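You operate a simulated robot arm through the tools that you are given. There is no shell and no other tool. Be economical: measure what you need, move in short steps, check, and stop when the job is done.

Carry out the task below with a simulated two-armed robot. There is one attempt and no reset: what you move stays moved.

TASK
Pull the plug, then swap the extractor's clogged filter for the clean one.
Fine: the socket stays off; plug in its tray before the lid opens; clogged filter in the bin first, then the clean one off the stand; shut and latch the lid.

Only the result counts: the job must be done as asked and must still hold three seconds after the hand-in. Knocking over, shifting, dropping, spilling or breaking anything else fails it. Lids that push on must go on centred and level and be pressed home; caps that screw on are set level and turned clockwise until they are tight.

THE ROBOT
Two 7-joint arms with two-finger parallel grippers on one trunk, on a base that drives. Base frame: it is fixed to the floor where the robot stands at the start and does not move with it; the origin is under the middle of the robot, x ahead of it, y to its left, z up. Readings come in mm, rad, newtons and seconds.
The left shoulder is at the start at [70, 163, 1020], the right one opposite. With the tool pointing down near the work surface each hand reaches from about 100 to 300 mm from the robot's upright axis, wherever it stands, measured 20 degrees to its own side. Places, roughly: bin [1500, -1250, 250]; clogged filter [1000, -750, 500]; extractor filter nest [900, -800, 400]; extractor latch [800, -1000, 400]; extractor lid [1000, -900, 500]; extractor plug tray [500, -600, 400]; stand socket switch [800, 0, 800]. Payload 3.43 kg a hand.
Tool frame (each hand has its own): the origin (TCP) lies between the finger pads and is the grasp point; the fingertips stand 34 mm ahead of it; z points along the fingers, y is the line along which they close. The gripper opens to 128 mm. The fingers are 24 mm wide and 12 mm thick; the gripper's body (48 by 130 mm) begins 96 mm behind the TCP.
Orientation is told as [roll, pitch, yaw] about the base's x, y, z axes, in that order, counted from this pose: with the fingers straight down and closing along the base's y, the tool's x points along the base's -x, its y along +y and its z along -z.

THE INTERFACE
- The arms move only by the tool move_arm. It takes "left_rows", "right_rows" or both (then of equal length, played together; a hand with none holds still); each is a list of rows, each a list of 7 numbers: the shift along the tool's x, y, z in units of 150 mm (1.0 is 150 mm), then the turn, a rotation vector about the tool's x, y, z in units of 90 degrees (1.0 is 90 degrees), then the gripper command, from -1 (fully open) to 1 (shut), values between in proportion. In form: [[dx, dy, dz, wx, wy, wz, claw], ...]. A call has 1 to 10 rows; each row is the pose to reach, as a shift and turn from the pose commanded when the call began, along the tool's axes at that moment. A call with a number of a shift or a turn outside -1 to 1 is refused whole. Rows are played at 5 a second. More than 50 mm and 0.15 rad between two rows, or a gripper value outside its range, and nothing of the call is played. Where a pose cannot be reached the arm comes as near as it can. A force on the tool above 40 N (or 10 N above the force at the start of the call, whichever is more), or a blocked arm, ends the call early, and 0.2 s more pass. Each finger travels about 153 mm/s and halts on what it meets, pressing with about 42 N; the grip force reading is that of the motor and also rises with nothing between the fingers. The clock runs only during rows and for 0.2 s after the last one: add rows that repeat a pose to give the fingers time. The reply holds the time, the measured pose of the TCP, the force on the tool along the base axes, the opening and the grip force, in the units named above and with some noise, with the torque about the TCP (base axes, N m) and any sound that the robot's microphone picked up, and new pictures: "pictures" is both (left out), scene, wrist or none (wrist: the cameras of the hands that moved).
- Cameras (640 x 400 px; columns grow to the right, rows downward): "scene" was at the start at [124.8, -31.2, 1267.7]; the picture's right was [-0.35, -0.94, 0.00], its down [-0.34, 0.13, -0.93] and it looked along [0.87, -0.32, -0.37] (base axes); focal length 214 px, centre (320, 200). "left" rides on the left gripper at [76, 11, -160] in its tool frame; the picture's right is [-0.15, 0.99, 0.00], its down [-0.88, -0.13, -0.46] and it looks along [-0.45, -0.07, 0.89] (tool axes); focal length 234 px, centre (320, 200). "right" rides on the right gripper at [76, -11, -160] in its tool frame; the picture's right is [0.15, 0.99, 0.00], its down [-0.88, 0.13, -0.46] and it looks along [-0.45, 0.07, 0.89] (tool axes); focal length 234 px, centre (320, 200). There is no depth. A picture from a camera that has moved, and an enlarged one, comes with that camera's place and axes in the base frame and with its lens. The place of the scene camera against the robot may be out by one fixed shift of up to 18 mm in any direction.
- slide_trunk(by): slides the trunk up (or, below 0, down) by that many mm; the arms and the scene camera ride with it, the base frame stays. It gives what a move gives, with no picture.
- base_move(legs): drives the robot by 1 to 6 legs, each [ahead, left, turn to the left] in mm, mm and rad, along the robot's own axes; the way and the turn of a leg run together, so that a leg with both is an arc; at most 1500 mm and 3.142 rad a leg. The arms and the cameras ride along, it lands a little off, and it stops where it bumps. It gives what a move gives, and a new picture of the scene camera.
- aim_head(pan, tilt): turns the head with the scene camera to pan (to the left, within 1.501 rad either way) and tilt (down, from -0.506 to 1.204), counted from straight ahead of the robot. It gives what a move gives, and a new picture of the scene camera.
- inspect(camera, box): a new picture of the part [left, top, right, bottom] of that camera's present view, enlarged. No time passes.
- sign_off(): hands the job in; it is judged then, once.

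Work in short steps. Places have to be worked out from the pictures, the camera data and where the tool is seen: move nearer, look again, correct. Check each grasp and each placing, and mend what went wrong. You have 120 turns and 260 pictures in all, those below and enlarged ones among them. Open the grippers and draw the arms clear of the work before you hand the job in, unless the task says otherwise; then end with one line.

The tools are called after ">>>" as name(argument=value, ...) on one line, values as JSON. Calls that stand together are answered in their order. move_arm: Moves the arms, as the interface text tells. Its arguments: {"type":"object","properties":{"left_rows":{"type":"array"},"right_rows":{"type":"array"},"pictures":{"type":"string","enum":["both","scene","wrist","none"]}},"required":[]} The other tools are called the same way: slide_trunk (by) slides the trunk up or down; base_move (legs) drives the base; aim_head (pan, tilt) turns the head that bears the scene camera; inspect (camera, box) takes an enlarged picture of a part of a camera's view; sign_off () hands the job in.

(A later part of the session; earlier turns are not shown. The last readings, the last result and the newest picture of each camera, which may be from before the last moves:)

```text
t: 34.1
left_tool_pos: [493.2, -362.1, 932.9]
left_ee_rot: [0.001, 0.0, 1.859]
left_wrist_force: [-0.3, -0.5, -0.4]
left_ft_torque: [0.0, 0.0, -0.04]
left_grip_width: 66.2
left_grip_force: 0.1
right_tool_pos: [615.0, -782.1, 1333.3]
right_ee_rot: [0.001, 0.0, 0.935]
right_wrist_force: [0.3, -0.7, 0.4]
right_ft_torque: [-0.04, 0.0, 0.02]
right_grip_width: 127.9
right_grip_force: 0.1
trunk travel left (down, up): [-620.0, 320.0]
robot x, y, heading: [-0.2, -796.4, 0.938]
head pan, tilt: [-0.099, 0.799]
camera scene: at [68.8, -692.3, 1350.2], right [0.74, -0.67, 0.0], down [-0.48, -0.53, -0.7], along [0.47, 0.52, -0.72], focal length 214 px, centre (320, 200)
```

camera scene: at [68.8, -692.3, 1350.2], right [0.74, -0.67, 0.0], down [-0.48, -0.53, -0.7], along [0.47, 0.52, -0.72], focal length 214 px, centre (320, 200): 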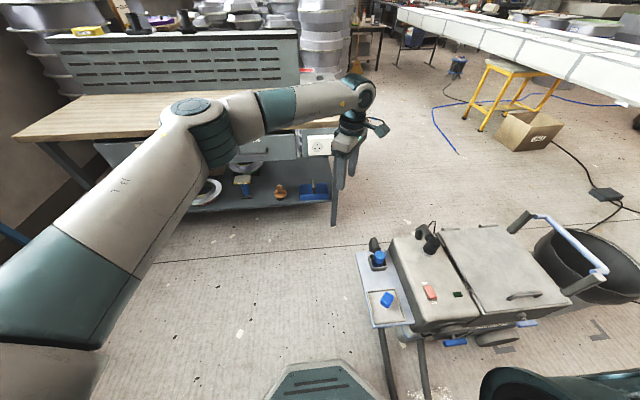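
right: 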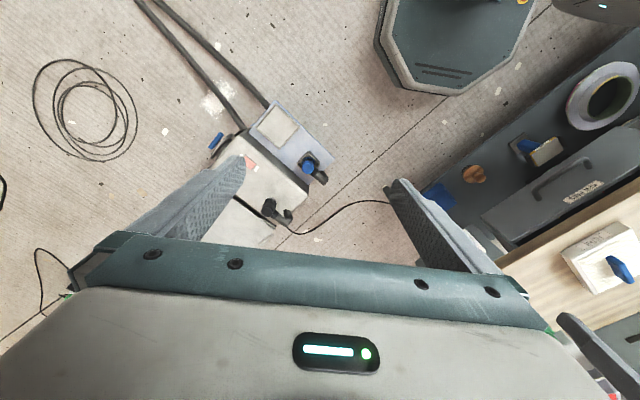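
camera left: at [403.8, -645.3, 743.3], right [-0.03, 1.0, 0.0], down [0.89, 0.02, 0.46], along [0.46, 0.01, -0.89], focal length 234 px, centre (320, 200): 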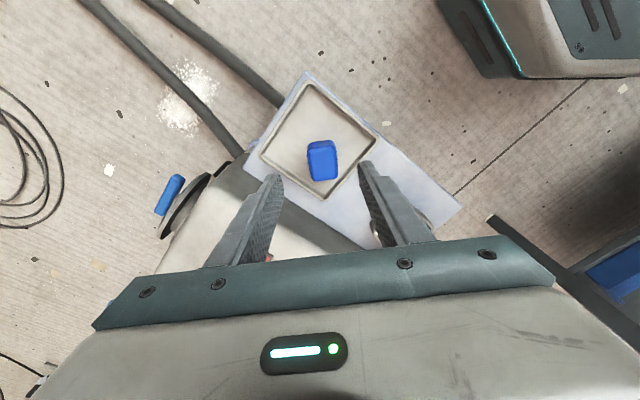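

The drive landed as expected. Next I strafe right to stand in front of the lid.

>>> base_move(legs=[[-71, -795, 0]])

```text
t: 38.4
left_tool_pos: [1084.0, -873.8, 933.8]
left_ee_rot: [-0.001, 0.0, 1.875]
left_wrist_force: [-0.5, -0.9, 0.5]
left_ft_torque: [-0.01, 0.01, 0.01]
left_grip_width: 65.9
left_grip_force: 0.2
right_tool_pos: [1213.7, -1293.0, 1333.9]
right_ee_rot: [-0.002, 0.0, 0.952]
right_wrist_force: [-0.4, 0.0, -0.4]
right_ft_torque: [0.03, 0.01, -0.05]
right_grip_width: 128.1
right_grip_force: 0.2
trunk travel left (down, up): [-620.0, 320.0]
robot x, y, heading: [597.3, -1316.4, 0.952]
head pan, tilt: [-0.099, 0.799]
camera scene: at [665.8, -1211.0, 1350.2], right [0.75, -0.66, 0.0], down [-0.47, -0.54, -0.7], along [0.46, 0.52, -0.72], focal length 214 px, centre (320, 200)
```

scene: 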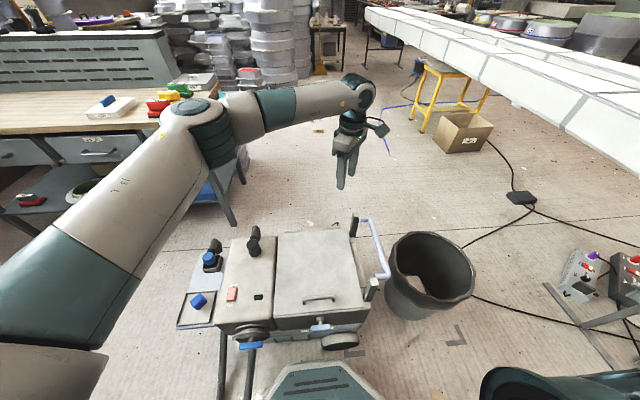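

The robot is in front of the lid with handle, latch and bin in view. I'll zoom in on them.

>>> inspect(camera="scene", box=[230, 210, 400, 360])

>>> aim_head(pan=-0.1, tilt=1.1)

>>> inspect(camera="scene", box=[240, 190, 400, 310])

```text
2.67 times, centred on (315, 285) of scene
camera zoom: at [665.8, -1211.0, 1350.2], right [0.75, -0.66, 0.0], down [-0.47, -0.54, -0.7], along [0.46, 0.52, -0.72], focal length 572 px, centre (333, -27)
```

zoom: 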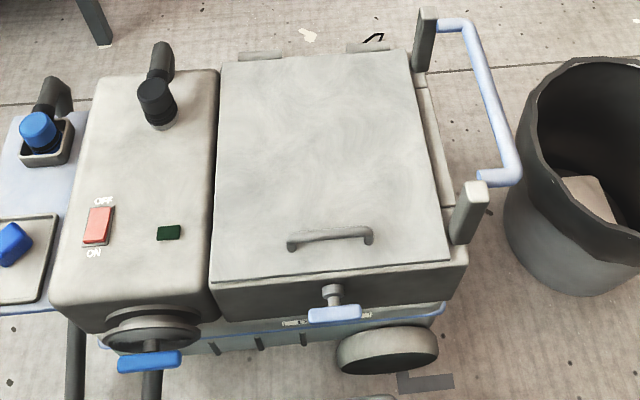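

```text
t: 39.2
left_tool_pos: [1083.4, -874.1, 932.3]
left_ee_rot: [0.0, -0.001, 1.878]
left_wrist_force: [0.1, 0.9, 0.0]
left_ft_torque: [0.0, 0.01, -0.02]
left_grip_width: 65.8
left_grip_force: 0.0
right_tool_pos: [1214.5, -1292.7, 1333.0]
right_ee_rot: [0.0, 0.001, 0.95]
right_wrist_force: [-0.3, -0.1, -0.5]
right_ft_torque: [0.01, 0.0, 0.02]
right_grip_width: 127.9
right_grip_force: 0.1
trunk travel left (down, up): [-620.0, 320.0]
robot x, y, heading: [594.2, -1311.7, 0.948]
head pan, tilt: [-0.099, 1.1]
camera scene: at [654.3, -1224.1, 1328.5], right [0.75, -0.66, 0.0], down [-0.59, -0.67, -0.45], along [0.3, 0.34, -0.89], focal length 214 px, centre (320, 200)
```

scene: 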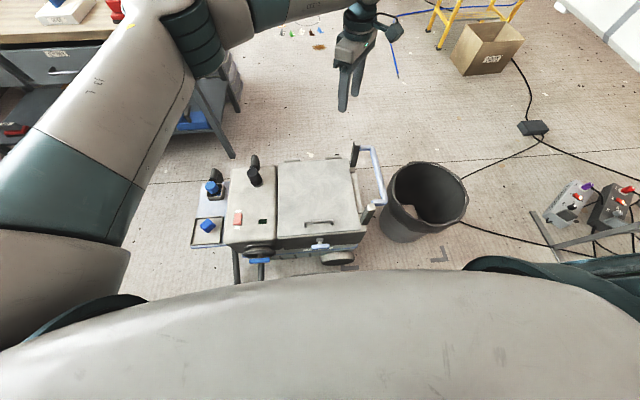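

```text
3.33 times, centred on (320, 250) of scene
camera zoom: at [654.3, -1224.1, 1328.5], right [0.75, -0.66, 0.0], down [-0.59, -0.67, -0.45], along [0.3, 0.34, -0.89], focal length 715 px, centre (320, 33)
```

zoom: 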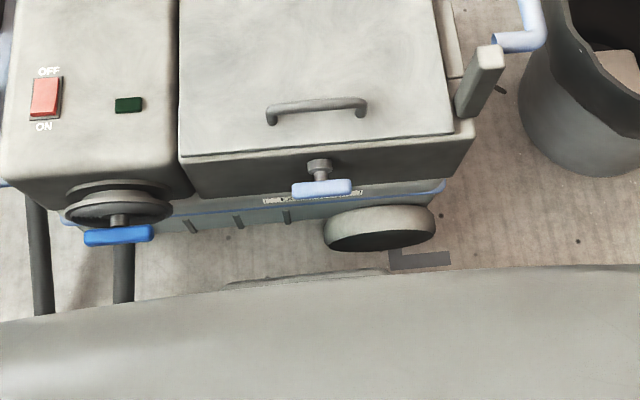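

The latch is a light-blue wing on a stud at the lid's front; the bright blue one to its left is some other knob. I'll first move the left arm out of the way, up and to the left.

>>> move_arm(left_rows=[[-0.12, 0.17, -0.2, 0, 0, 0, -0.03], [-0.24, 0.34, -0.4, 0, 0, 0, -0.03], [-0.36, 0.52, -0.6, 0, 0, 0, -0.03], [-0.48, 0.69, -0.8, 0, 0, 0, -0.03], [-0.6, 0.87, -1, 0, 0, 0, -0.03]], pictures="none")

>>> move_arm(left_rows=[[-0.12, 0.17, -0.2, 0, 0, 0.09, -0.5], [-0.24, 0.34, -0.4, 0, 0, 0.18, -1], [-0.36, 0.52, -0.6, 0, 0, 0.27, -1], [-0.48, 0.69, -0.8, 0, 0, 0.36, -1], [-0.6, 0.87, -1, 0, 0, 0.45, -1], [-0.6, 0.87, -1, 0, 0, 0.54, -1], [-0.6, 0.87, -1, 0, 0, 0.59, -1]], pictures="none")

```text
t: 40.4
left_tool_pos: [930.0, -828.2, 1083.4]
left_ee_rot: [-0.002, 0.0, 1.876]
left_wrist_force: [0.2, -0.3, 0.3]
left_ft_torque: [0.03, -0.04, -0.04]
left_grip_width: 66.2
left_grip_force: 0.1
right_tool_pos: [1212.4, -1292.9, 1334.4]
right_ee_rot: [-0.004, 0.0, 0.951]
right_wrist_force: [0.0, 0.8, 0.7]
right_ft_torque: [-0.01, -0.02, -0.02]
right_grip_width: 127.7
right_grip_force: 0.0
trunk travel left (down, up): [-620.0, 320.0]
robot x, y, heading: [598.7, -1316.4, 0.951]
head pan, tilt: [-0.099, 1.1]
```

```text
t: 42.0
left_tool_pos: [779.4, -783.1, 1234.4]
left_ee_rot: [0.0, -0.001, 0.948]
left_wrist_force: [-0.3, -0.2, 1.5]
left_ft_torque: [0.0, 0.04, -0.04]
left_grip_width: 128.1
left_grip_force: 0.0
right_tool_pos: [1213.3, -1292.0, 1334.8]
right_ee_rot: [0.001, 0.0, 0.951]
right_wrist_force: [-0.5, 0.1, -0.4]
right_ft_torque: [0.01, 0.03, -0.03]
right_grip_width: 127.8
right_grip_force: 0.0
trunk travel left (down, up): [-620.0, 320.0]
robot x, y, heading: [594.4, -1314.3, 0.953]
head pan, tilt: [-0.099, 1.1]
```

Now I lower the trunk and bring the right hand toward the latch for a close view.

>>> slide_trunk(by=-400)

>>> move_arm(right_rows=[[0, 0.3, 0, 0, 0, 0, -1], [0, 0.6, 0, 0, 0, 0, -1], [0, 0.9, 0, 0, 0, 0, -1], [0, 1, 0, 0, 0, 0, -1]], pictures="none")

>>> move_arm(right_rows=[[0, 0.3, 0.3, 0, 0, 0, -1], [0, 0.6, 0.6, 0, 0, 0, -1], [0, 0.9, 0.9, 0, 0, 0, -1], [0, 1, 0.9, 0, 0, 0, -1]], pictures="wrist")

```text
t: 45.8
left_tool_pos: [779.6, -780.6, 831.9]
left_ee_rot: [0.0, -0.001, 0.95]
left_wrist_force: [0.2, 0.1, 0.1]
left_ft_torque: [0.02, -0.01, 0.01]
left_grip_width: 128.0
left_grip_force: 0.1
right_tool_pos: [1213.6, -1293.3, 934.0]
right_ee_rot: [-0.001, 0.001, 0.95]
right_wrist_force: [-0.3, -0.7, 0.2]
right_ft_torque: [-0.01, 0.01, 0.0]
right_grip_width: 127.9
right_grip_force: 0.0
trunk travel left (down, up): [-220.0, 720.0]
robot x, y, heading: [594.5, -1310.5, 0.953]
head pan, tilt: [-0.099, 1.1]
```

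```text
t: 46.8
left_tool_pos: [779.8, -783.0, 831.3]
left_ee_rot: [0.0, -0.001, 0.949]
left_wrist_force: [-0.9, 0.0, -0.6]
left_ft_torque: [-0.01, -0.02, -0.01]
left_grip_width: 128.3
left_grip_force: 0.0
right_tool_pos: [1091.0, -1206.6, 935.6]
right_ee_rot: [0.001, 0.0, 0.951]
right_wrist_force: [-0.1, 0.5, -0.4]
right_ft_torque: [-0.04, -0.03, 0.03]
right_grip_width: 128.2
right_grip_force: 0.1
trunk travel left (down, up): [-220.0, 720.0]
robot x, y, heading: [594.0, -1312.7, 0.951]
head pan, tilt: [-0.099, 1.1]
```

```text
refused: row 1 steps farther than a row can; nothing moved
```

The step was too large, so I'll use finer rows.

>>> move_arm(right_rows=[[0, 0.2, 0.2, 0, 0, 0, -1], [0, 0.4, 0.4, 0, 0, 0, -1], [0, 0.6, 0.6, 0, 0, 0, -1], [0, 0.8, 0.8, 0, 0, 0, -1], [0, 1, 1, 0, 0, 0, -1]], pictures="both")

```text
t: 48.0
left_tool_pos: [780.0, -781.9, 832.2]
left_ee_rot: [-0.002, -0.001, 0.949]
left_wrist_force: [-0.2, -0.1, 0.6]
left_ft_torque: [-0.01, 0.01, 0.0]
left_grip_width: 127.9
left_grip_force: 0.0
right_tool_pos: [970.0, -1119.0, 786.5]
right_ee_rot: [0.0, 0.0, 0.951]
right_wrist_force: [0.1, -0.9, -0.1]
right_ft_torque: [0.02, -0.03, -0.01]
right_grip_width: 128.1
right_grip_force: 0.2
trunk travel left (down, up): [-220.0, 720.0]
robot x, y, heading: [594.5, -1314.9, 0.954]
head pan, tilt: [-0.099, 1.1]
camera scene: at [654.0, -1223.7, 928.4], right [0.75, -0.66, 0.0], down [-0.59, -0.67, -0.45], along [0.3, 0.34, -0.89], focal length 214 px, centre (320, 200)
camera right: at [936.1, -1187.0, 945.5], right [-0.89, 0.46, 0.0], down [0.41, 0.79, 0.46], along [0.21, 0.41, -0.89], focal length 234 px, centre (320, 200)
```

scene: 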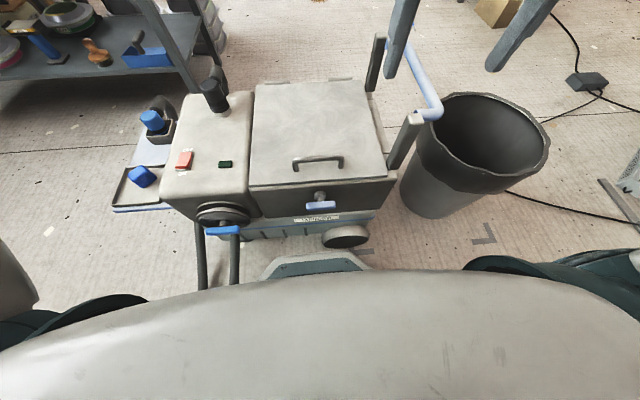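
right: 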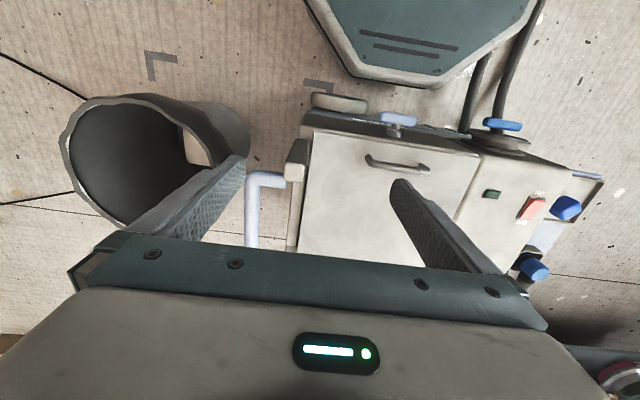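

>>> inspect(camera="scene", box=[240, 130, 400, 260])

>>> inspect(camera="right", box=[290, 80, 490, 220])

```text
3.08 times, centred on (320, 195) of scene
camera zoom: at [654.0, -1223.7, 928.4], right [0.75, -0.66, 0.0], down [-0.59, -0.67, -0.45], along [0.3, 0.34, -0.89], focal length 660 px, centre (320, 215)
```

zoom: 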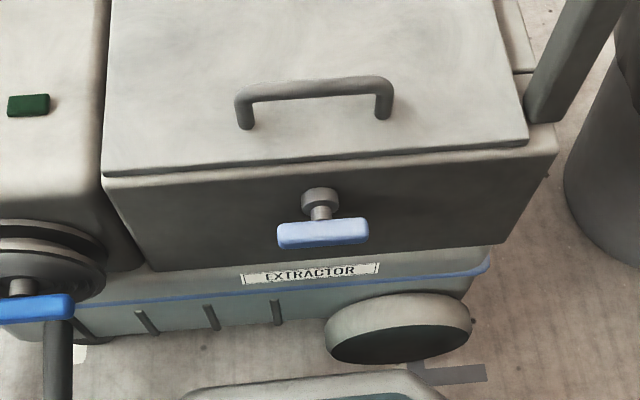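

```text
2.86 times, centred on (390, 150) of right
camera zoom: at [936.1, -1187.0, 945.5], right [-0.89, 0.46, 0.0], down [0.41, 0.79, 0.46], along [0.21, 0.41, -0.89], focal length 669 px, centre (120, 343)
```

zoom: 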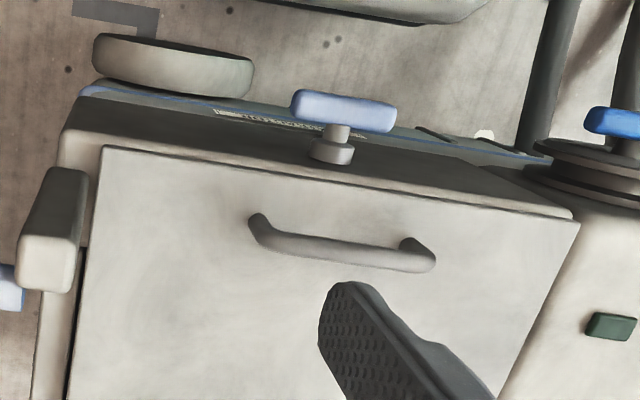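

The latch is a T-bar at about [819, -1040, 410] on a stud facing the robot. I'll back the base 300 mm so the right hand can point horizontally at it, then start turning the right hand forward.

>>> base_move(legs=[[-300, 0, 0]])

>>> move_arm(right_rows=[[0, 0, 0, 0, -0.09, 0, -1], [0, 0, 0, 0, -0.18, 0, -1], [0, 0, 0, 0, -0.27, 0, -1], [0, 0, 0, 0, -0.36, 0, -1], [0, 0, 0, 0, -0.45, 0, -1], [0, 0, 0, 0, -0.54, 0, -1], [0, 0, 0, 0, -0.63, 0, -1], [0, 0, 0, 0, -0.72, 0, -1], [0, 0, 0, 0, -0.81, 0, -1], [0, 0, 0, 0, -0.9, 0, -1]], pictures="wrist")

```text
t: 50.0
left_tool_pos: [606.8, -1025.0, 832.3]
left_ee_rot: [0.001, -0.002, 0.947]
left_wrist_force: [-0.5, 0.2, -0.3]
left_ft_torque: [0.0, -0.04, 0.01]
left_grip_width: 127.9
left_grip_force: 0.1
right_tool_pos: [796.3, -1362.8, 787.7]
right_ee_rot: [-0.001, 0.001, 0.952]
right_wrist_force: [0.2, -1.2, 0.0]
right_ft_torque: [0.03, -0.06, -0.04]
right_grip_width: 127.9
right_grip_force: 0.1
trunk travel left (down, up): [-220.0, 720.0]
robot x, y, heading: [421.6, -1558.0, 0.95]
head pan, tilt: [-0.099, 1.1]
camera scene: at [480.6, -1467.5, 928.6], right [0.75, -0.66, 0.0], down [-0.59, -0.67, -0.45], along [0.3, 0.34, -0.89], focal length 214 px, centre (320, 200)
```

scene: 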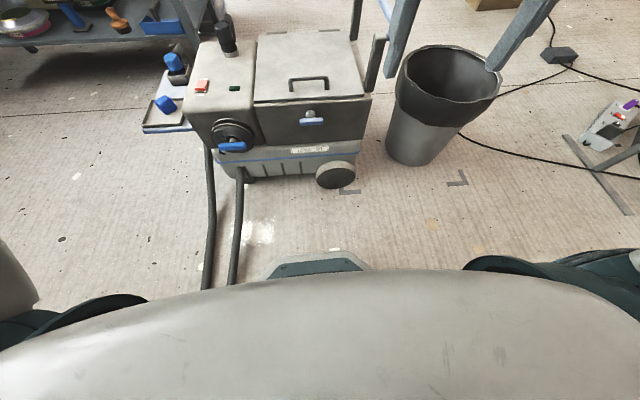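

```text
t: 52.2
left_tool_pos: [606.3, -1024.7, 831.4]
left_ee_rot: [0.001, 0.0, 0.948]
left_wrist_force: [-0.4, -0.5, 0.8]
left_ft_torque: [0.04, 0.01, 0.0]
left_grip_width: 127.9
left_grip_force: 0.2
right_tool_pos: [803.0, -1254.5, 946.3]
right_ee_rot: [0.01, -1.412, 0.94]
right_wrist_force: [-0.5, -0.3, -0.3]
right_ft_torque: [0.04, 0.01, 0.0]
right_grip_width: 128.3
right_grip_force: 0.0
right hand out of reach, approached as far as the arm can: row 4, 5, 6, 7, 8, 9, 10
trunk travel left (down, up): [-220.0, 720.0]
robot x, y, heading: [422.3, -1554.7, 0.952]
head pan, tilt: [-0.099, 1.1]
camera right: at [713.6, -1399.2, 896.3], right [-0.82, 0.56, -0.14], down [-0.29, -0.18, 0.94], along [0.5, 0.81, 0.3], focal length 234 px, centre (320, 200)
```

right: 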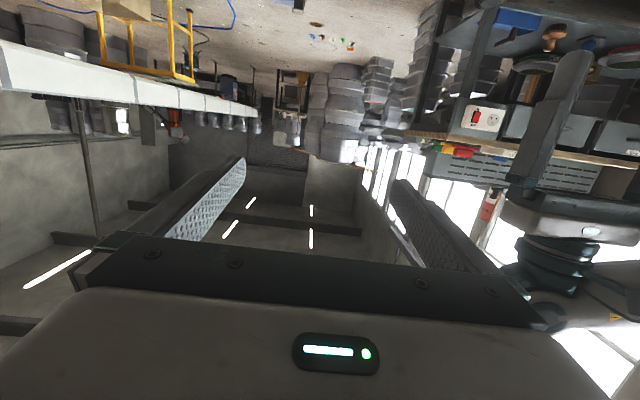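

The hand went forward and up because its wrist had to be farther out. It now points forward. I'll lower the trunk 200 and command a forward and left shift to reach a reachable pose.

>>> slide_trunk(by=-200)

>>> move_arm(right_rows=[[0, 0.15, 0.25, 0, -0.03, 0, -1], [0, 0.35, 0.5, 0, -0.06, 0, -1], [0, 0.5, 0.75, 0, -0.1, 0, -1], [0, 0.5, 0.75, 0, -0.1, 0, -1]], pictures="scene")

```text
t: 54.4
left_tool_pos: [607.7, -1026.5, 632.3]
left_ee_rot: [-0.001, 0.001, 0.947]
left_wrist_force: [0.0, 0.4, -0.3]
left_ft_torque: [0.0, 0.02, 0.02]
left_grip_width: 128.0
left_grip_force: 0.0
right_tool_pos: [801.8, -1254.3, 747.1]
right_ee_rot: [0.0, -1.409, 0.951]
right_wrist_force: [0.2, 0.3, -0.9]
right_ft_torque: [-0.01, 0.03, 0.04]
right_grip_width: 128.2
right_grip_force: 0.1
trunk travel left (down, up): [-20.0, 920.0]
robot x, y, heading: [421.9, -1559.0, 0.952]
head pan, tilt: [-0.099, 1.1]
```

```text
t: 55.4
left_tool_pos: [607.5, -1024.2, 632.8]
left_ee_rot: [0.0, -0.001, 0.947]
left_wrist_force: [0.4, 0.1, 0.1]
left_ft_torque: [0.0, 0.02, 0.0]
left_grip_width: 128.5
left_grip_force: 0.0
right_tool_pos: [847.4, -1166.4, 716.3]
right_ee_rot: [-0.018, -1.568, 0.968]
right_wrist_force: [-0.6, -0.1, -0.6]
right_ft_torque: [0.01, -0.02, -0.03]
right_grip_width: 128.0
right_grip_force: 0.2
right hand out of reach, approached as far as the arm can: row 1, 2, 3, 4
trunk travel left (down, up): [-20.0, 920.0]
robot x, y, heading: [423.8, -1556.9, 0.953]
head pan, tilt: [-0.099, 1.1]
camera scene: at [480.9, -1467.1, 728.5], right [0.75, -0.66, 0.0], down [-0.59, -0.67, -0.45], along [0.3, 0.34, -0.89], focal length 214 px, centre (320, 200)
```

scene: 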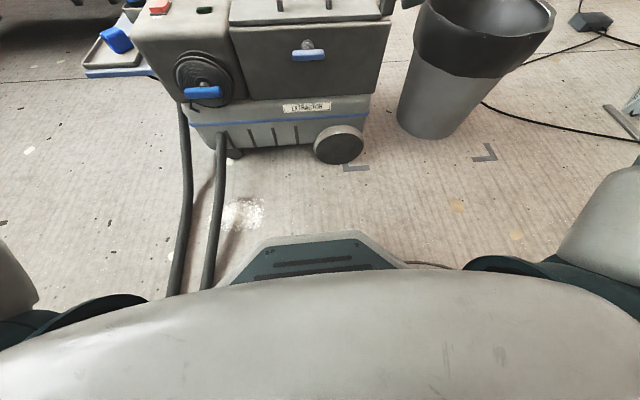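

The wrist is too close to the shoulder to come lower. I'll back the base another 200 mm and extend the hand forward instead.

>>> base_move(legs=[[-200, 0, 0]])

>>> move_arm(right_rows=[[0, 0, 0.25, 0, 0, 0, -1], [0, 0, 0.5, 0, 0, 0, -1], [0, 0, 0.75, 0, 0, 0, -1], [0, 0, 1, 0, 0, 0, -1], [0, 0, 1, 0, 0, 0, -1]], pictures="none")

```text
t: 57.0
left_tool_pos: [491.5, -1188.0, 633.4]
left_ee_rot: [0.001, 0.0, 0.947]
left_wrist_force: [-0.5, -0.3, 0.9]
left_ft_torque: [0.01, 0.04, -0.06]
left_grip_width: 127.8
left_grip_force: 0.1
right_tool_pos: [729.8, -1328.8, 715.8]
right_ee_rot: [0.015, -1.565, 0.932]
right_wrist_force: [0.6, -0.7, 0.2]
right_ft_torque: [0.01, -0.06, 0.03]
right_grip_width: 128.0
right_grip_force: 0.0
trunk travel left (down, up): [-20.0, 920.0]
robot x, y, heading: [309.9, -1719.6, 0.947]
head pan, tilt: [-0.099, 1.1]
camera scene: at [364.7, -1630.0, 728.5], right [0.75, -0.66, 0.0], down [-0.59, -0.67, -0.45], along [0.3, 0.34, -0.89], focal length 214 px, centre (320, 200)
```

scene: 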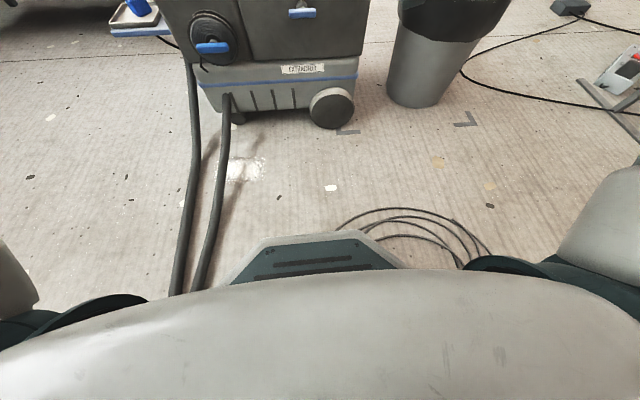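

```text
t: 58.2
left_tool_pos: [491.3, -1188.4, 633.0]
left_ee_rot: [0.0, -0.001, 0.948]
left_wrist_force: [-0.1, 0.4, -0.2]
left_ft_torque: [-0.01, 0.0, 0.0]
left_grip_width: 127.9
left_grip_force: 0.0
right_tool_pos: [820.1, -1207.0, 713.3]
right_ee_rot: [-0.018, -1.566, 0.964]
right_wrist_force: [0.3, 0.9, 0.2]
right_ft_torque: [0.02, -0.01, 0.0]
right_grip_width: 127.8
right_grip_force: 0.0
trunk travel left (down, up): [-20.0, 920.0]
robot x, y, heading: [306.8, -1722.0, 0.95]
head pan, tilt: [-0.099, 1.1]
```

That works now without reach problems. I'll lower 150 and shift left toward the latch's line.

>>> move_arm(right_rows=[[0.2, 0.13, 0, 0, 0, 0, -1], [0.4, 0.26, 0, 0, 0, 0, -1], [0.6, 0.39, 0, 0, 0, 0, -1], [0.8, 0.52, 0, 0, 0, 0, -1], [1, 0.65, 0, 0, 0, 0, -1]], pictures="none")

>>> aim_head(pan=-0.1, tilt=0.5)

```text
t: 59.4
left_tool_pos: [492.5, -1187.3, 632.3]
left_ee_rot: [0.001, 0.0, 0.947]
left_wrist_force: [-0.4, 0.3, -0.1]
left_ft_torque: [0.0, 0.0, 0.01]
left_grip_width: 128.0
left_grip_force: 0.1
right_tool_pos: [812.2, -1216.6, 625.7]
right_ee_rot: [0.038, -1.564, 0.911]
right_wrist_force: [0.2, -0.5, 0.4]
right_ft_torque: [-0.02, 0.02, 0.01]
right_grip_width: 127.9
right_grip_force: 0.1
right hand out of reach, approached as far as the arm can: row 1, 2, 3, 4, 5
trunk travel left (down, up): [-20.0, 920.0]
robot x, y, heading: [307.0, -1717.4, 0.948]
head pan, tilt: [-0.099, 1.1]
```

```text
t: 60.4
left_tool_pos: [491.4, -1188.2, 632.9]
left_ee_rot: [0.0, -0.001, 0.948]
left_wrist_force: [0.4, 0.4, 0.3]
left_ft_torque: [-0.02, 0.0, 0.0]
left_grip_width: 128.1
left_grip_force: 0.0
right_tool_pos: [811.2, -1215.2, 626.1]
right_ee_rot: [0.014, -1.564, 0.936]
right_wrist_force: [0.8, 1.3, 0.5]
right_ft_torque: [-0.05, 0.0, 0.05]
right_grip_width: 128.4
right_grip_force: 0.1
trunk travel left (down, up): [-20.0, 920.0]
robot x, y, heading: [304.0, -1719.0, 0.945]
head pan, tilt: [-0.099, 0.499]
camera scene: at [383.1, -1609.0, 776.1], right [0.75, -0.66, 0.0], down [-0.32, -0.36, -0.88], along [0.58, 0.66, -0.48], focal length 214 px, centre (320, 200)
```

scene: 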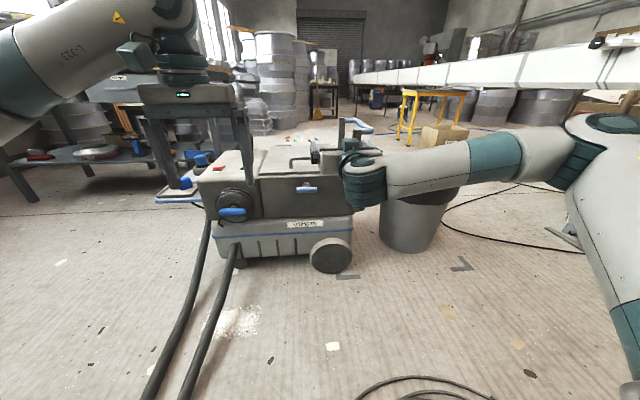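

The horizontal approach strains the arm, so I'll go tool-down instead and push the T-bar's end from above. I'll turn the right hand back to pointing down.

>>> move_arm(right_rows=[[0, 0, 0, 0, 0.09, 0, -1], [0, 0, 0, 0, 0.18, 0, -1], [0, 0, 0, 0, 0.27, 0, -1], [0, 0, 0, 0, 0.36, 0, -1], [0, 0, 0, 0, 0.45, 0, -0.5], [0, 0, 0, 0, 0.54, 0, 0], [0, 0, 0, 0, 0.63, 0, 0.5], [0, 0, 0, 0, 0.72, 0, 1], [0, 0, 0, 0, 0.81, 0, 1], [0, 0, 0, 0, 0.9, 0, 1]], pictures="none")

>>> move_arm(right_rows=[[0, 0, -0.1, 0, 0.05, 0, 1], [0, 0, -0.3, 0, 0.096, 0, 1], [0, 0, -0.3, 0, 0.096, 0, 1]], pictures="none")

```text
t: 62.6
left_tool_pos: [493.1, -1190.0, 633.3]
left_ee_rot: [0.003, -0.001, 0.946]
left_wrist_force: [0.6, -0.5, -0.6]
left_ft_torque: [0.04, 0.01, 0.0]
left_grip_width: 127.9
left_grip_force: 0.0
right_tool_pos: [846.3, -1349.6, 613.2]
right_ee_rot: [0.002, -0.15, 0.948]
right_wrist_force: [-0.8, 0.5, 0.5]
right_ft_torque: [0.01, 0.0, -0.01]
right_grip_width: 0.0
right_grip_force: 32.7
right hand out of reach, approached as far as the arm can: row 4, 5, 6, 7, 8, 9, 10
trunk travel left (down, up): [-20.0, 920.0]
robot x, y, heading: [307.5, -1720.1, 0.951]
head pan, tilt: [-0.099, 0.499]
```

```text
t: 63.4
left_tool_pos: [491.8, -1188.1, 632.2]
left_ee_rot: [0.001, 0.001, 0.947]
left_wrist_force: [0.1, 0.1, -0.1]
left_ft_torque: [0.0, 0.05, 0.03]
left_grip_width: 127.9
left_grip_force: 0.1
right_tool_pos: [846.4, -1364.4, 651.6]
right_ee_rot: [0.001, 0.001, 0.947]
right_wrist_force: [0.6, -0.2, 0.2]
right_ft_torque: [0.01, 0.04, -0.01]
right_grip_width: 0.0
right_grip_force: 33.1
right hand out of reach, approached as far as the arm can: row 2, 3
trunk travel left (down, up): [-20.0, 920.0]
robot x, y, heading: [304.3, -1718.0, 0.953]
head pan, tilt: [-0.099, 0.499]
```

I'll raise the trunk 200 mm for clearance, then drive forward so the latch lies 400 ahead and 130 right of the robot.

>>> slide_trunk(by=250)

>>> base_move(legs=[[451, 105, 0]])

>>> move_arm(right_rows=[[0.3, 0.05, 0, 0, 0, 0, 1], [0.6, 0.1, 0, 0, 0, 0, 1], [0.9, 0.15, 0, 0, 0, 0, 1], [1, 0.15, 0, 0, 0, 0, 1]], pictures="wrist")

```text
t: 66.0
left_tool_pos: [491.2, -1187.0, 882.9]
left_ee_rot: [0.0, -0.001, 0.948]
left_wrist_force: [-0.3, 0.1, 0.1]
left_ft_torque: [-0.01, 0.0, -0.02]
left_grip_width: 127.9
left_grip_force: 0.1
right_tool_pos: [846.0, -1363.5, 901.7]
right_ee_rot: [0.001, -0.001, 0.947]
right_wrist_force: [-0.6, -0.5, 0.5]
right_ft_torque: [0.01, 0.03, 0.02]
right_grip_width: 0.0
right_grip_force: 33.1
trunk travel left (down, up): [-270.0, 670.0]
robot x, y, heading: [308.4, -1717.8, 0.952]
head pan, tilt: [-0.099, 0.499]
```

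```text
t: 68.8
left_tool_pos: [664.6, -760.3, 881.5]
left_ee_rot: [-0.001, 0.001, 0.95]
left_wrist_force: [-0.1, 0.1, -0.2]
left_ft_torque: [-0.02, -0.01, 0.01]
left_grip_width: 127.8
left_grip_force: 0.1
right_tool_pos: [1019.6, -935.5, 901.8]
right_ee_rot: [0.0, -0.002, 0.949]
right_wrist_force: [1.0, -0.7, -0.1]
right_ft_torque: [-0.02, 0.0, 0.01]
right_grip_width: 0.1
right_grip_force: 33.0
trunk travel left (down, up): [-270.0, 670.0]
robot x, y, heading: [478.9, -1289.6, 0.954]
head pan, tilt: [-0.099, 0.499]
camera scene: at [557.3, -1181.3, 1026.1], right [0.75, -0.66, 0.0], down [-0.32, -0.36, -0.88], along [0.58, 0.66, -0.48], focal length 214 px, centre (320, 200)
```

scene: 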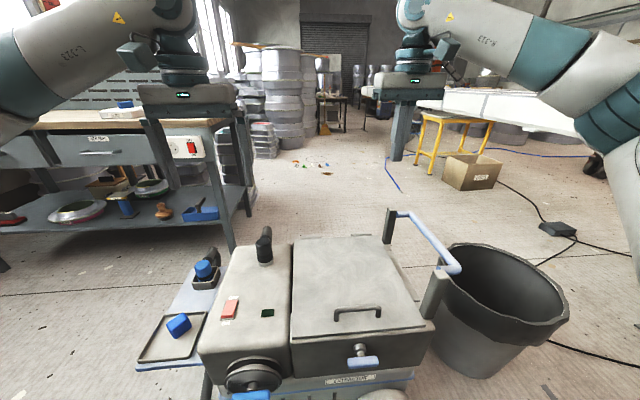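

```text
t: 69.8
left_tool_pos: [664.8, -760.6, 883.5]
left_ee_rot: [0.0, -0.001, 0.95]
left_wrist_force: [0.1, 0.1, 0.2]
left_ft_torque: [-0.01, 0.01, 0.0]
left_grip_width: 128.2
left_grip_force: 0.0
right_tool_pos: [913.2, -1045.0, 901.9]
right_ee_rot: [0.002, -0.002, 0.95]
right_wrist_force: [-0.4, -0.6, -0.4]
right_ft_torque: [0.04, 0.0, 0.0]
right_grip_width: 0.0
right_grip_force: 33.3
trunk travel left (down, up): [-270.0, 670.0]
robot x, y, heading: [479.6, -1290.3, 0.949]
head pan, tilt: [-0.099, 0.499]
camera right: at [879.4, -1112.9, 1060.9], right [-0.89, 0.46, 0.0], down [0.41, 0.79, 0.46], along [0.21, 0.41, -0.89], focal length 234 px, centre (320, 200)
```

right: 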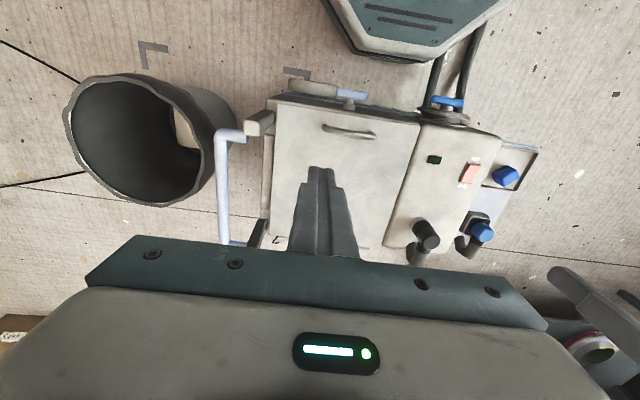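

I have a good overhead view now. I'll zoom in for accurate pixel places of latch, handle, and bin.

>>> inspect(camera="right", box=[250, 60, 450, 190])

>>> inspect(camera="scene", box=[280, 220, 460, 390])

```text
3.08 times, centred on (350, 125) of right
camera zoom: at [879.4, -1112.9, 1060.9], right [-0.89, 0.46, 0.0], down [0.41, 0.79, 0.46], along [0.21, 0.41, -0.89], focal length 720 px, centre (228, 431)
```

zoom: 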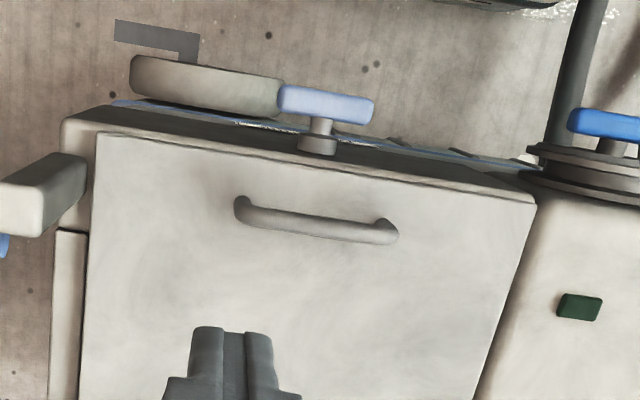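

```text
2.35 times, centred on (370, 305) of scene
camera zoom: at [557.1, -1181.8, 1026.1], right [0.75, -0.66, 0.0], down [-0.32, -0.36, -0.88], along [0.58, 0.66, -0.48], focal length 505 px, centre (202, -47)
```

zoom: 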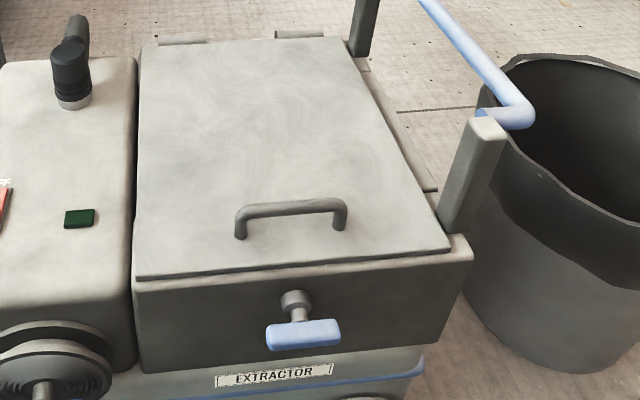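

Combining views, the latch bar is near [821, -1049, 428] (about 75 mm long) and the lid handle near [867, -990, 526]. I'll bring the closed right fingers above the bar's right end in steps.

>>> move_arm(right_rows=[[0.1, 0.08, 0.25, 0, 0, 0, 1], [0.2, 0.16, 0.5, 0, 0, 0, 1], [0.3, 0.24, 0.75, 0, 0, 0, 1], [0.38, 0.31, 1, 0, 0, 0, 1]], pictures="none")

>>> move_arm(right_rows=[[0, 0, 0.3, 0, 0, 0, 1], [0, 0, 0.6, 0, 0, 0, 1], [0, 0, 0.9, 0, 0, 0, 1], [0, 0, 1, 0, 0, 0, 1]], pictures="both")

```text
t: 70.8
left_tool_pos: [665.0, -760.2, 882.5]
left_ee_rot: [0.0, 0.001, 0.949]
left_wrist_force: [0.1, 1.0, 1.1]
left_ft_torque: [0.0, 0.01, 0.02]
left_grip_width: 127.8
left_grip_force: 0.1
right_tool_pos: [843.7, -1063.2, 751.6]
right_ee_rot: [-0.001, -0.001, 0.949]
right_wrist_force: [-0.9, -0.2, -0.2]
right_ft_torque: [-0.02, -0.02, 0.06]
right_grip_width: 0.1
right_grip_force: 32.5
trunk travel left (down, up): [-270.0, 670.0]
robot x, y, heading: [479.1, -1290.6, 0.951]
head pan, tilt: [-0.099, 0.499]
```

```text
t: 71.8
left_tool_pos: [665.2, -760.9, 882.6]
left_ee_rot: [-0.001, -0.001, 0.949]
left_wrist_force: [-0.3, 0.9, 0.1]
left_ft_torque: [-0.03, 0.03, 0.01]
left_grip_width: 128.1
left_grip_force: 0.1
right_tool_pos: [842.8, -1061.7, 602.3]
right_ee_rot: [0.0, 0.0, 0.951]
right_wrist_force: [0.9, -0.4, -0.4]
right_ft_torque: [0.0, 0.02, 0.0]
right_grip_width: 0.1
right_grip_force: 32.8
trunk travel left (down, up): [-270.0, 670.0]
robot x, y, heading: [482.1, -1293.5, 0.952]
head pan, tilt: [-0.099, 0.499]
camera scene: at [557.1, -1181.8, 1026.2], right [0.75, -0.66, 0.0], down [-0.32, -0.36, -0.88], along [0.58, 0.66, -0.48], focal length 214 px, centre (320, 200)
camera right: at [809.4, -1130.4, 761.9], right [-0.89, 0.46, 0.0], down [0.41, 0.79, 0.46], along [0.21, 0.41, -0.89], focal length 234 px, centre (320, 200)
```

scene: 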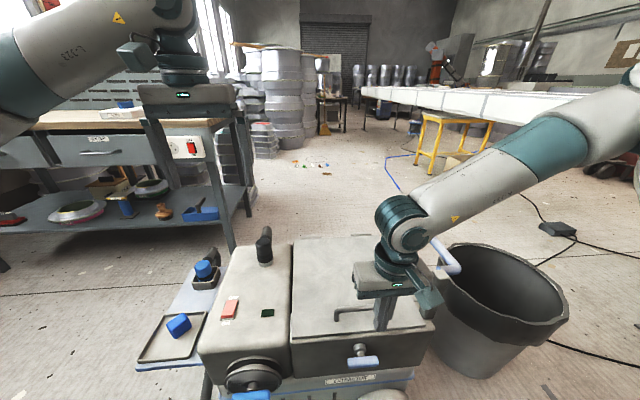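
right: 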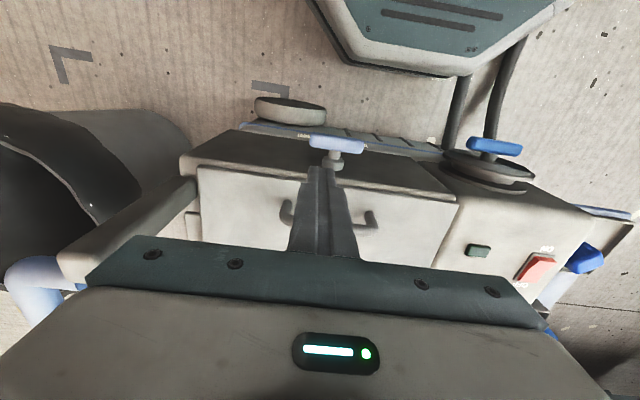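

The bar is at about [823, -1050, 440]. I'll lower until just above its right end and look.

>>> move_arm(right_rows=[[0, 0, 0.2, 0, 0, 0, 1], [0, 0, 0.4, 0, 0, 0, 1], [0, 0, 0.64, 0, 0, 0, 1], [0, 0, 0.64, 0, 0, 0, 1]], pictures="wrist")

>>> inspect(camera="scene", box=[300, 230, 460, 390])

>>> inspect(camera="right", box=[240, 80, 420, 220])

```text
t: 72.8
left_tool_pos: [664.5, -760.8, 883.4]
left_ee_rot: [-0.001, 0.0, 0.951]
left_wrist_force: [-0.4, 0.1, 0.4]
left_ft_torque: [-0.03, 0.04, 0.0]
left_grip_width: 128.0
left_grip_force: 0.1
right_tool_pos: [845.8, -1063.2, 507.3]
right_ee_rot: [0.001, -0.002, 0.95]
right_wrist_force: [0.7, 0.1, -1.1]
right_ft_torque: [0.01, 0.0, -0.02]
right_grip_width: 0.0
right_grip_force: 32.9
right hand out of reach, approached as far as the arm can: row 3, 4
trunk travel left (down, up): [-270.0, 670.0]
robot x, y, heading: [480.0, -1291.3, 0.955]
head pan, tilt: [-0.099, 0.499]
camera right: at [812.0, -1132.0, 666.6], right [-0.89, 0.46, 0.0], down [0.41, 0.79, 0.46], along [0.21, 0.41, -0.89], focal length 234 px, centre (320, 200)
```

right: 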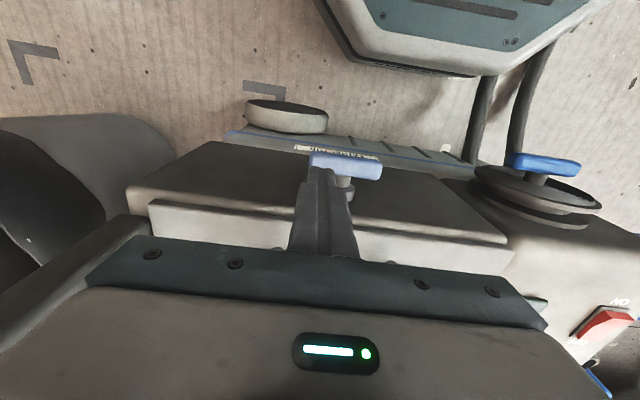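

```text
2.50 times, centred on (380, 310) of scene
camera zoom: at [557.0, -1181.7, 1026.2], right [0.75, -0.66, 0.0], down [-0.32, -0.36, -0.88], along [0.58, 0.66, -0.48], focal length 536 px, centre (170, -75)
```

zoom: 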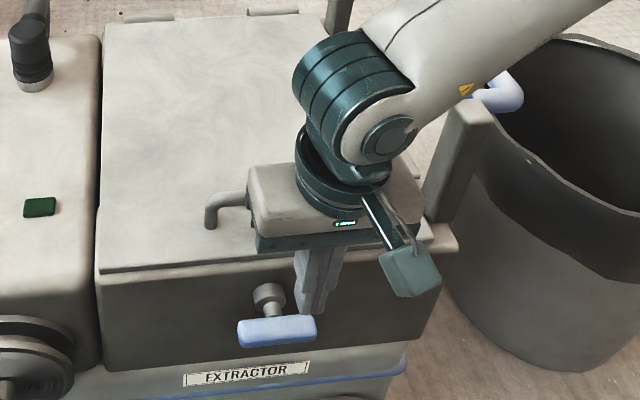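

```text
2.86 times, centred on (330, 150) of right
camera zoom: at [812.0, -1132.0, 666.6], right [-0.89, 0.46, 0.0], down [0.41, 0.79, 0.46], along [0.21, 0.41, -0.89], focal length 669 px, centre (291, 343)
```

zoom: 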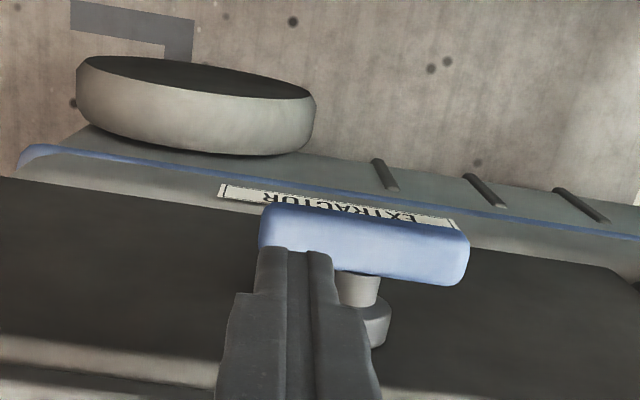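

The fingers stand above the bar's right end, but the arm's reach ends here. I'll raise the hand 60 mm, lower the trunk 100 mm, then come down onto the bar.

>>> move_arm(right_rows=[[0.03, 0, -0.2, 0, 0, 0, 1], [0.03, 0, -0.4, 0, 0, 0, 1]], pictures="none")

>>> slide_trunk(by=-100)

```text
t: 73.3
left_tool_pos: [662.7, -760.9, 882.9]
left_ee_rot: [-0.001, 0.0, 0.949]
left_wrist_force: [-1.4, 0.3, -0.6]
left_ft_torque: [0.01, 0.0, 0.01]
left_grip_width: 127.8
left_grip_force: 0.0
right_tool_pos: [843.3, -1068.4, 567.2]
right_ee_rot: [0.001, -0.002, 0.949]
right_wrist_force: [0.1, 0.0, 0.2]
right_ft_torque: [0.0, -0.07, 0.02]
right_grip_width: 0.0
right_grip_force: 33.0
trunk travel left (down, up): [-270.0, 670.0]
robot x, y, heading: [481.0, -1292.8, 0.949]
head pan, tilt: [-0.099, 0.499]
```

```text
t: 74.5
left_tool_pos: [664.5, -761.1, 789.9]
left_ee_rot: [-0.001, -0.001, 0.95]
left_wrist_force: [0.0, -0.4, -0.2]
left_ft_torque: [0.0, -0.01, 0.03]
left_grip_width: 128.0
left_grip_force: 0.1
right_tool_pos: [844.1, -1066.9, 477.9]
right_ee_rot: [0.0, -0.006, 0.951]
right_wrist_force: [-0.6, -2.8, 11.8]
right_ft_torque: [-0.11, 0.15, -0.05]
right_grip_width: 0.0
right_grip_force: 32.5
trunk travel left (down, up): [-177.0, 763.0]
robot x, y, heading: [476.8, -1294.2, 0.953]
head pan, tilt: [-0.099, 0.499]
stopped: the force on the tool passed its limit at 62 N (the readings are from after the stop); the commanded pose is now the measured one
```

The hand touched something at tip z≈444, the bar presumably. I'll look at it.

>>> inspect(camera="scene", box=[300, 230, 460, 390])

>>> inspect(camera="right", box=[240, 80, 420, 220])

```text
2.50 times, centred on (380, 310) of scene
camera zoom: at [556.8, -1182.3, 933.3], right [0.75, -0.66, 0.0], down [-0.32, -0.36, -0.88], along [0.58, 0.66, -0.48], focal length 536 px, centre (170, -75)
```

zoom: 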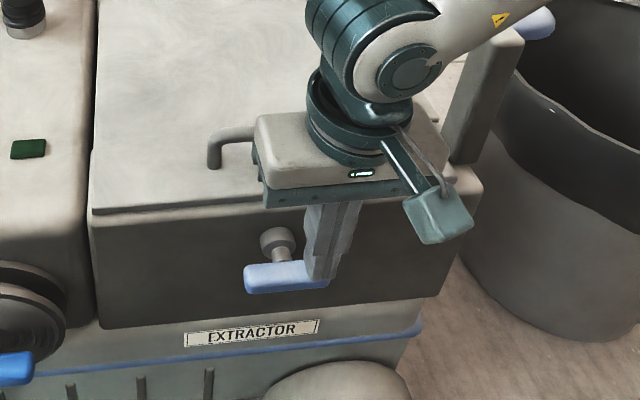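

```text
2.86 times, centred on (330, 150) of right
camera zoom: at [809.0, -1136.1, 636.8], right [-0.89, 0.46, 0.0], down [0.41, 0.79, 0.46], along [0.21, 0.41, -0.89], focal length 669 px, centre (291, 343)
```

zoom: 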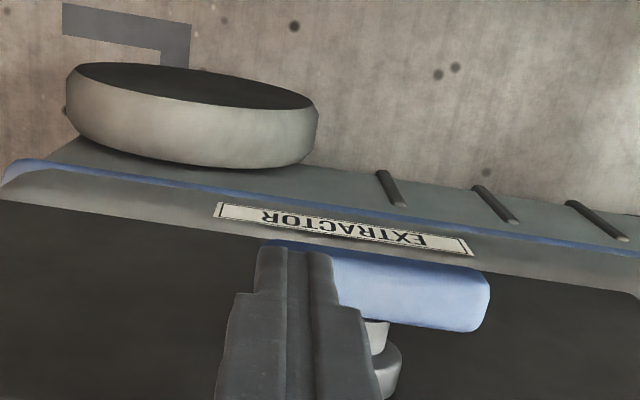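

The fingertips rest on the bar's right end. I'll push down slowly 12 mm and see whether it turns.

>>> move_arm(right_rows=[[0, 0, 0.03, 0, 0, 0, 1], [0, 0, 0.06, 0, 0, 0, 1], [0, 0, 0.09, 0, 0, 0, 1], [0, 0, 0.12, 0, 0, 0, 1]], pictures="none")

>>> inspect(camera="scene", box=[300, 230, 460, 390])

```text
t: 74.9
left_tool_pos: [663.6, -762.3, 790.5]
left_ee_rot: [0.0, -0.002, 0.949]
left_wrist_force: [-0.2, 0.3, 0.2]
left_ft_torque: [-0.05, -0.01, -0.03]
left_grip_width: 128.0
left_grip_force: 0.0
right_tool_pos: [844.0, -1067.0, 477.4]
right_ee_rot: [0.001, -0.011, 0.95]
right_wrist_force: [-2.7, -8.7, 27.0]
right_ft_torque: [-0.35, 0.28, 0.05]
right_grip_width: 0.0
right_grip_force: 32.9
trunk travel left (down, up): [-177.0, 763.0]
robot x, y, heading: [480.6, -1294.7, 0.951]
head pan, tilt: [-0.099, 0.499]
stopped in row 1 (right hand): the force on the tool passed its limit at 49 N (the readings are from after the stop); the commanded pose is now the measured one
```

```text
2.50 times, centred on (380, 310) of scene
camera zoom: at [556.1, -1183.0, 933.9], right [0.75, -0.66, 0.0], down [-0.31, -0.36, -0.88], along [0.58, 0.66, -0.48], focal length 536 px, centre (170, -75)
```

zoom: 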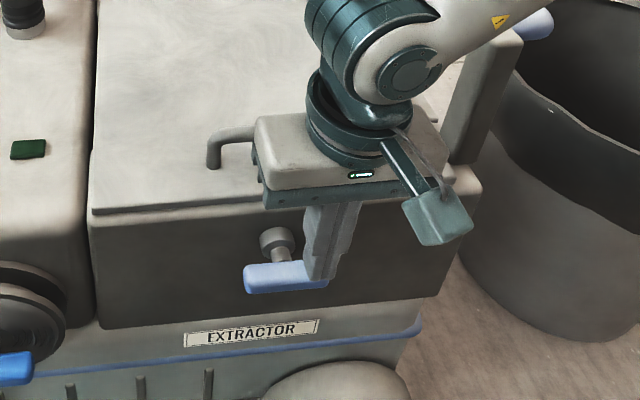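

It won't turn that way. I'll lift, shift 54 mm to the bar's left end, and press there.

>>> move_arm(right_rows=[[0, 0, -0.2, 0, 0, 0, 1], [0, 0.18, -0.2, 0, 0, 0, 1], [0, 0.37, -0.2, 0, 0, 0, 1], [0, 0.37, -0.1, 0, 0, 0, 1], [0, 0.37, -0.03, 0, 0, 0, 1], [0, 0.37, 0.02, 0, 0, 0, 1], [0, 0.37, 0.07, 0, 0, 0, 1], [0, 0.37, 0.12, 0, 0, 0, 1]], pictures="none")

>>> inspect(camera="scene", box=[300, 230, 460, 390])

```text
t: 76.7
left_tool_pos: [664.5, -762.3, 791.7]
left_ee_rot: [-0.001, -0.001, 0.95]
left_wrist_force: [0.2, -1.0, -0.3]
left_ft_torque: [0.0, 0.01, -0.03]
left_grip_width: 128.1
left_grip_force: 0.1
right_tool_pos: [819.7, -1048.5, 477.9]
right_ee_rot: [0.008, -0.016, 0.95]
right_wrist_force: [-2.8, -8.3, 31.0]
right_ft_torque: [-0.61, 0.19, 0.03]
right_grip_width: 0.0
right_grip_force: 33.3
right hand out of reach, approached as far as the arm can: row 3, 4, 5, 6, 7, 8
trunk travel left (down, up): [-177.0, 763.0]
robot x, y, heading: [481.9, -1292.0, 0.946]
head pan, tilt: [-0.099, 0.499]
stopped in row 8 (right hand): the force on the tool passed its limit at 44 N (the readings are from after the stop); the commanded pose is now the measured one
```

```text
2.50 times, centred on (380, 310) of scene
camera zoom: at [556.0, -1183.3, 934.2], right [0.75, -0.66, 0.0], down [-0.31, -0.36, -0.88], along [0.58, 0.66, -0.48], focal length 536 px, centre (170, -75)
```

zoom: 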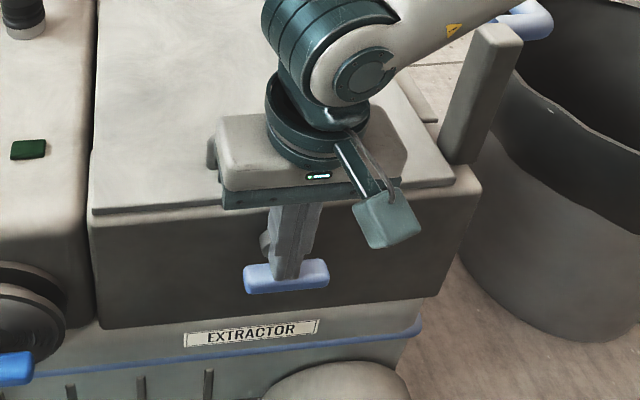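

The right arm couldn't go far enough left and pressed on the centre. I'll lift and strafe the base 30 mm left instead.

>>> move_arm(right_rows=[[0, 0, -0.1, 0, 0, 0, 1], [0, 0, -0.25, 0, 0, 0, 1]], pictures="none")

>>> base_move(legs=[[0, 60, 0]])

```text
t: 77.3
left_tool_pos: [666.7, -760.9, 789.5]
left_ee_rot: [0.0, 0.0, 0.949]
left_wrist_force: [-0.1, 1.4, 0.0]
left_ft_torque: [0.01, 0.0, 0.02]
left_grip_width: 127.9
left_grip_force: 0.1
right_tool_pos: [822.5, -1048.1, 512.7]
right_ee_rot: [0.005, -0.012, 0.949]
right_wrist_force: [-0.6, -0.2, 0.2]
right_ft_torque: [0.01, 0.02, 0.03]
right_grip_width: 0.2
right_grip_force: 33.0
trunk travel left (down, up): [-177.0, 763.0]
robot x, y, heading: [479.5, -1293.4, 0.954]
head pan, tilt: [-0.099, 0.499]
```

```text
t: 78.2
left_tool_pos: [614.0, -725.3, 789.9]
left_ee_rot: [-0.001, 0.0, 0.95]
left_wrist_force: [-0.5, -0.4, -0.1]
left_ft_torque: [-0.05, -0.04, -0.02]
left_grip_width: 127.6
left_grip_force: 0.0
right_tool_pos: [772.9, -1013.2, 513.5]
right_ee_rot: [0.005, -0.016, 0.95]
right_wrist_force: [0.1, -0.6, -0.1]
right_ft_torque: [-0.02, -0.03, 0.0]
right_grip_width: 0.1
right_grip_force: 33.3
trunk travel left (down, up): [-177.0, 763.0]
robot x, y, heading: [432.9, -1256.8, 0.95]
head pan, tilt: [-0.099, 0.499]
camera scene: at [507.4, -1146.5, 933.4], right [0.75, -0.66, 0.0], down [-0.31, -0.36, -0.88], along [0.58, 0.66, -0.48], focal length 214 px, centre (320, 200)
```

scene: 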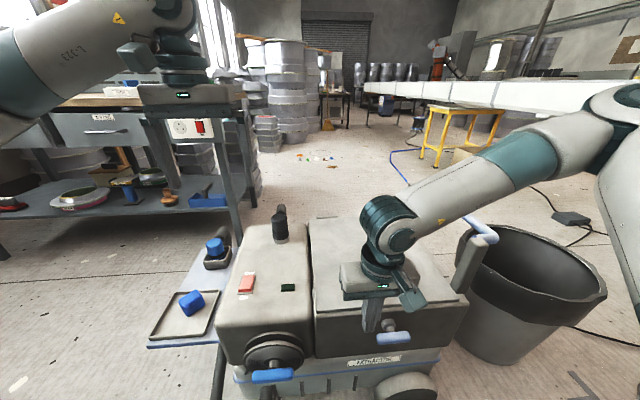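

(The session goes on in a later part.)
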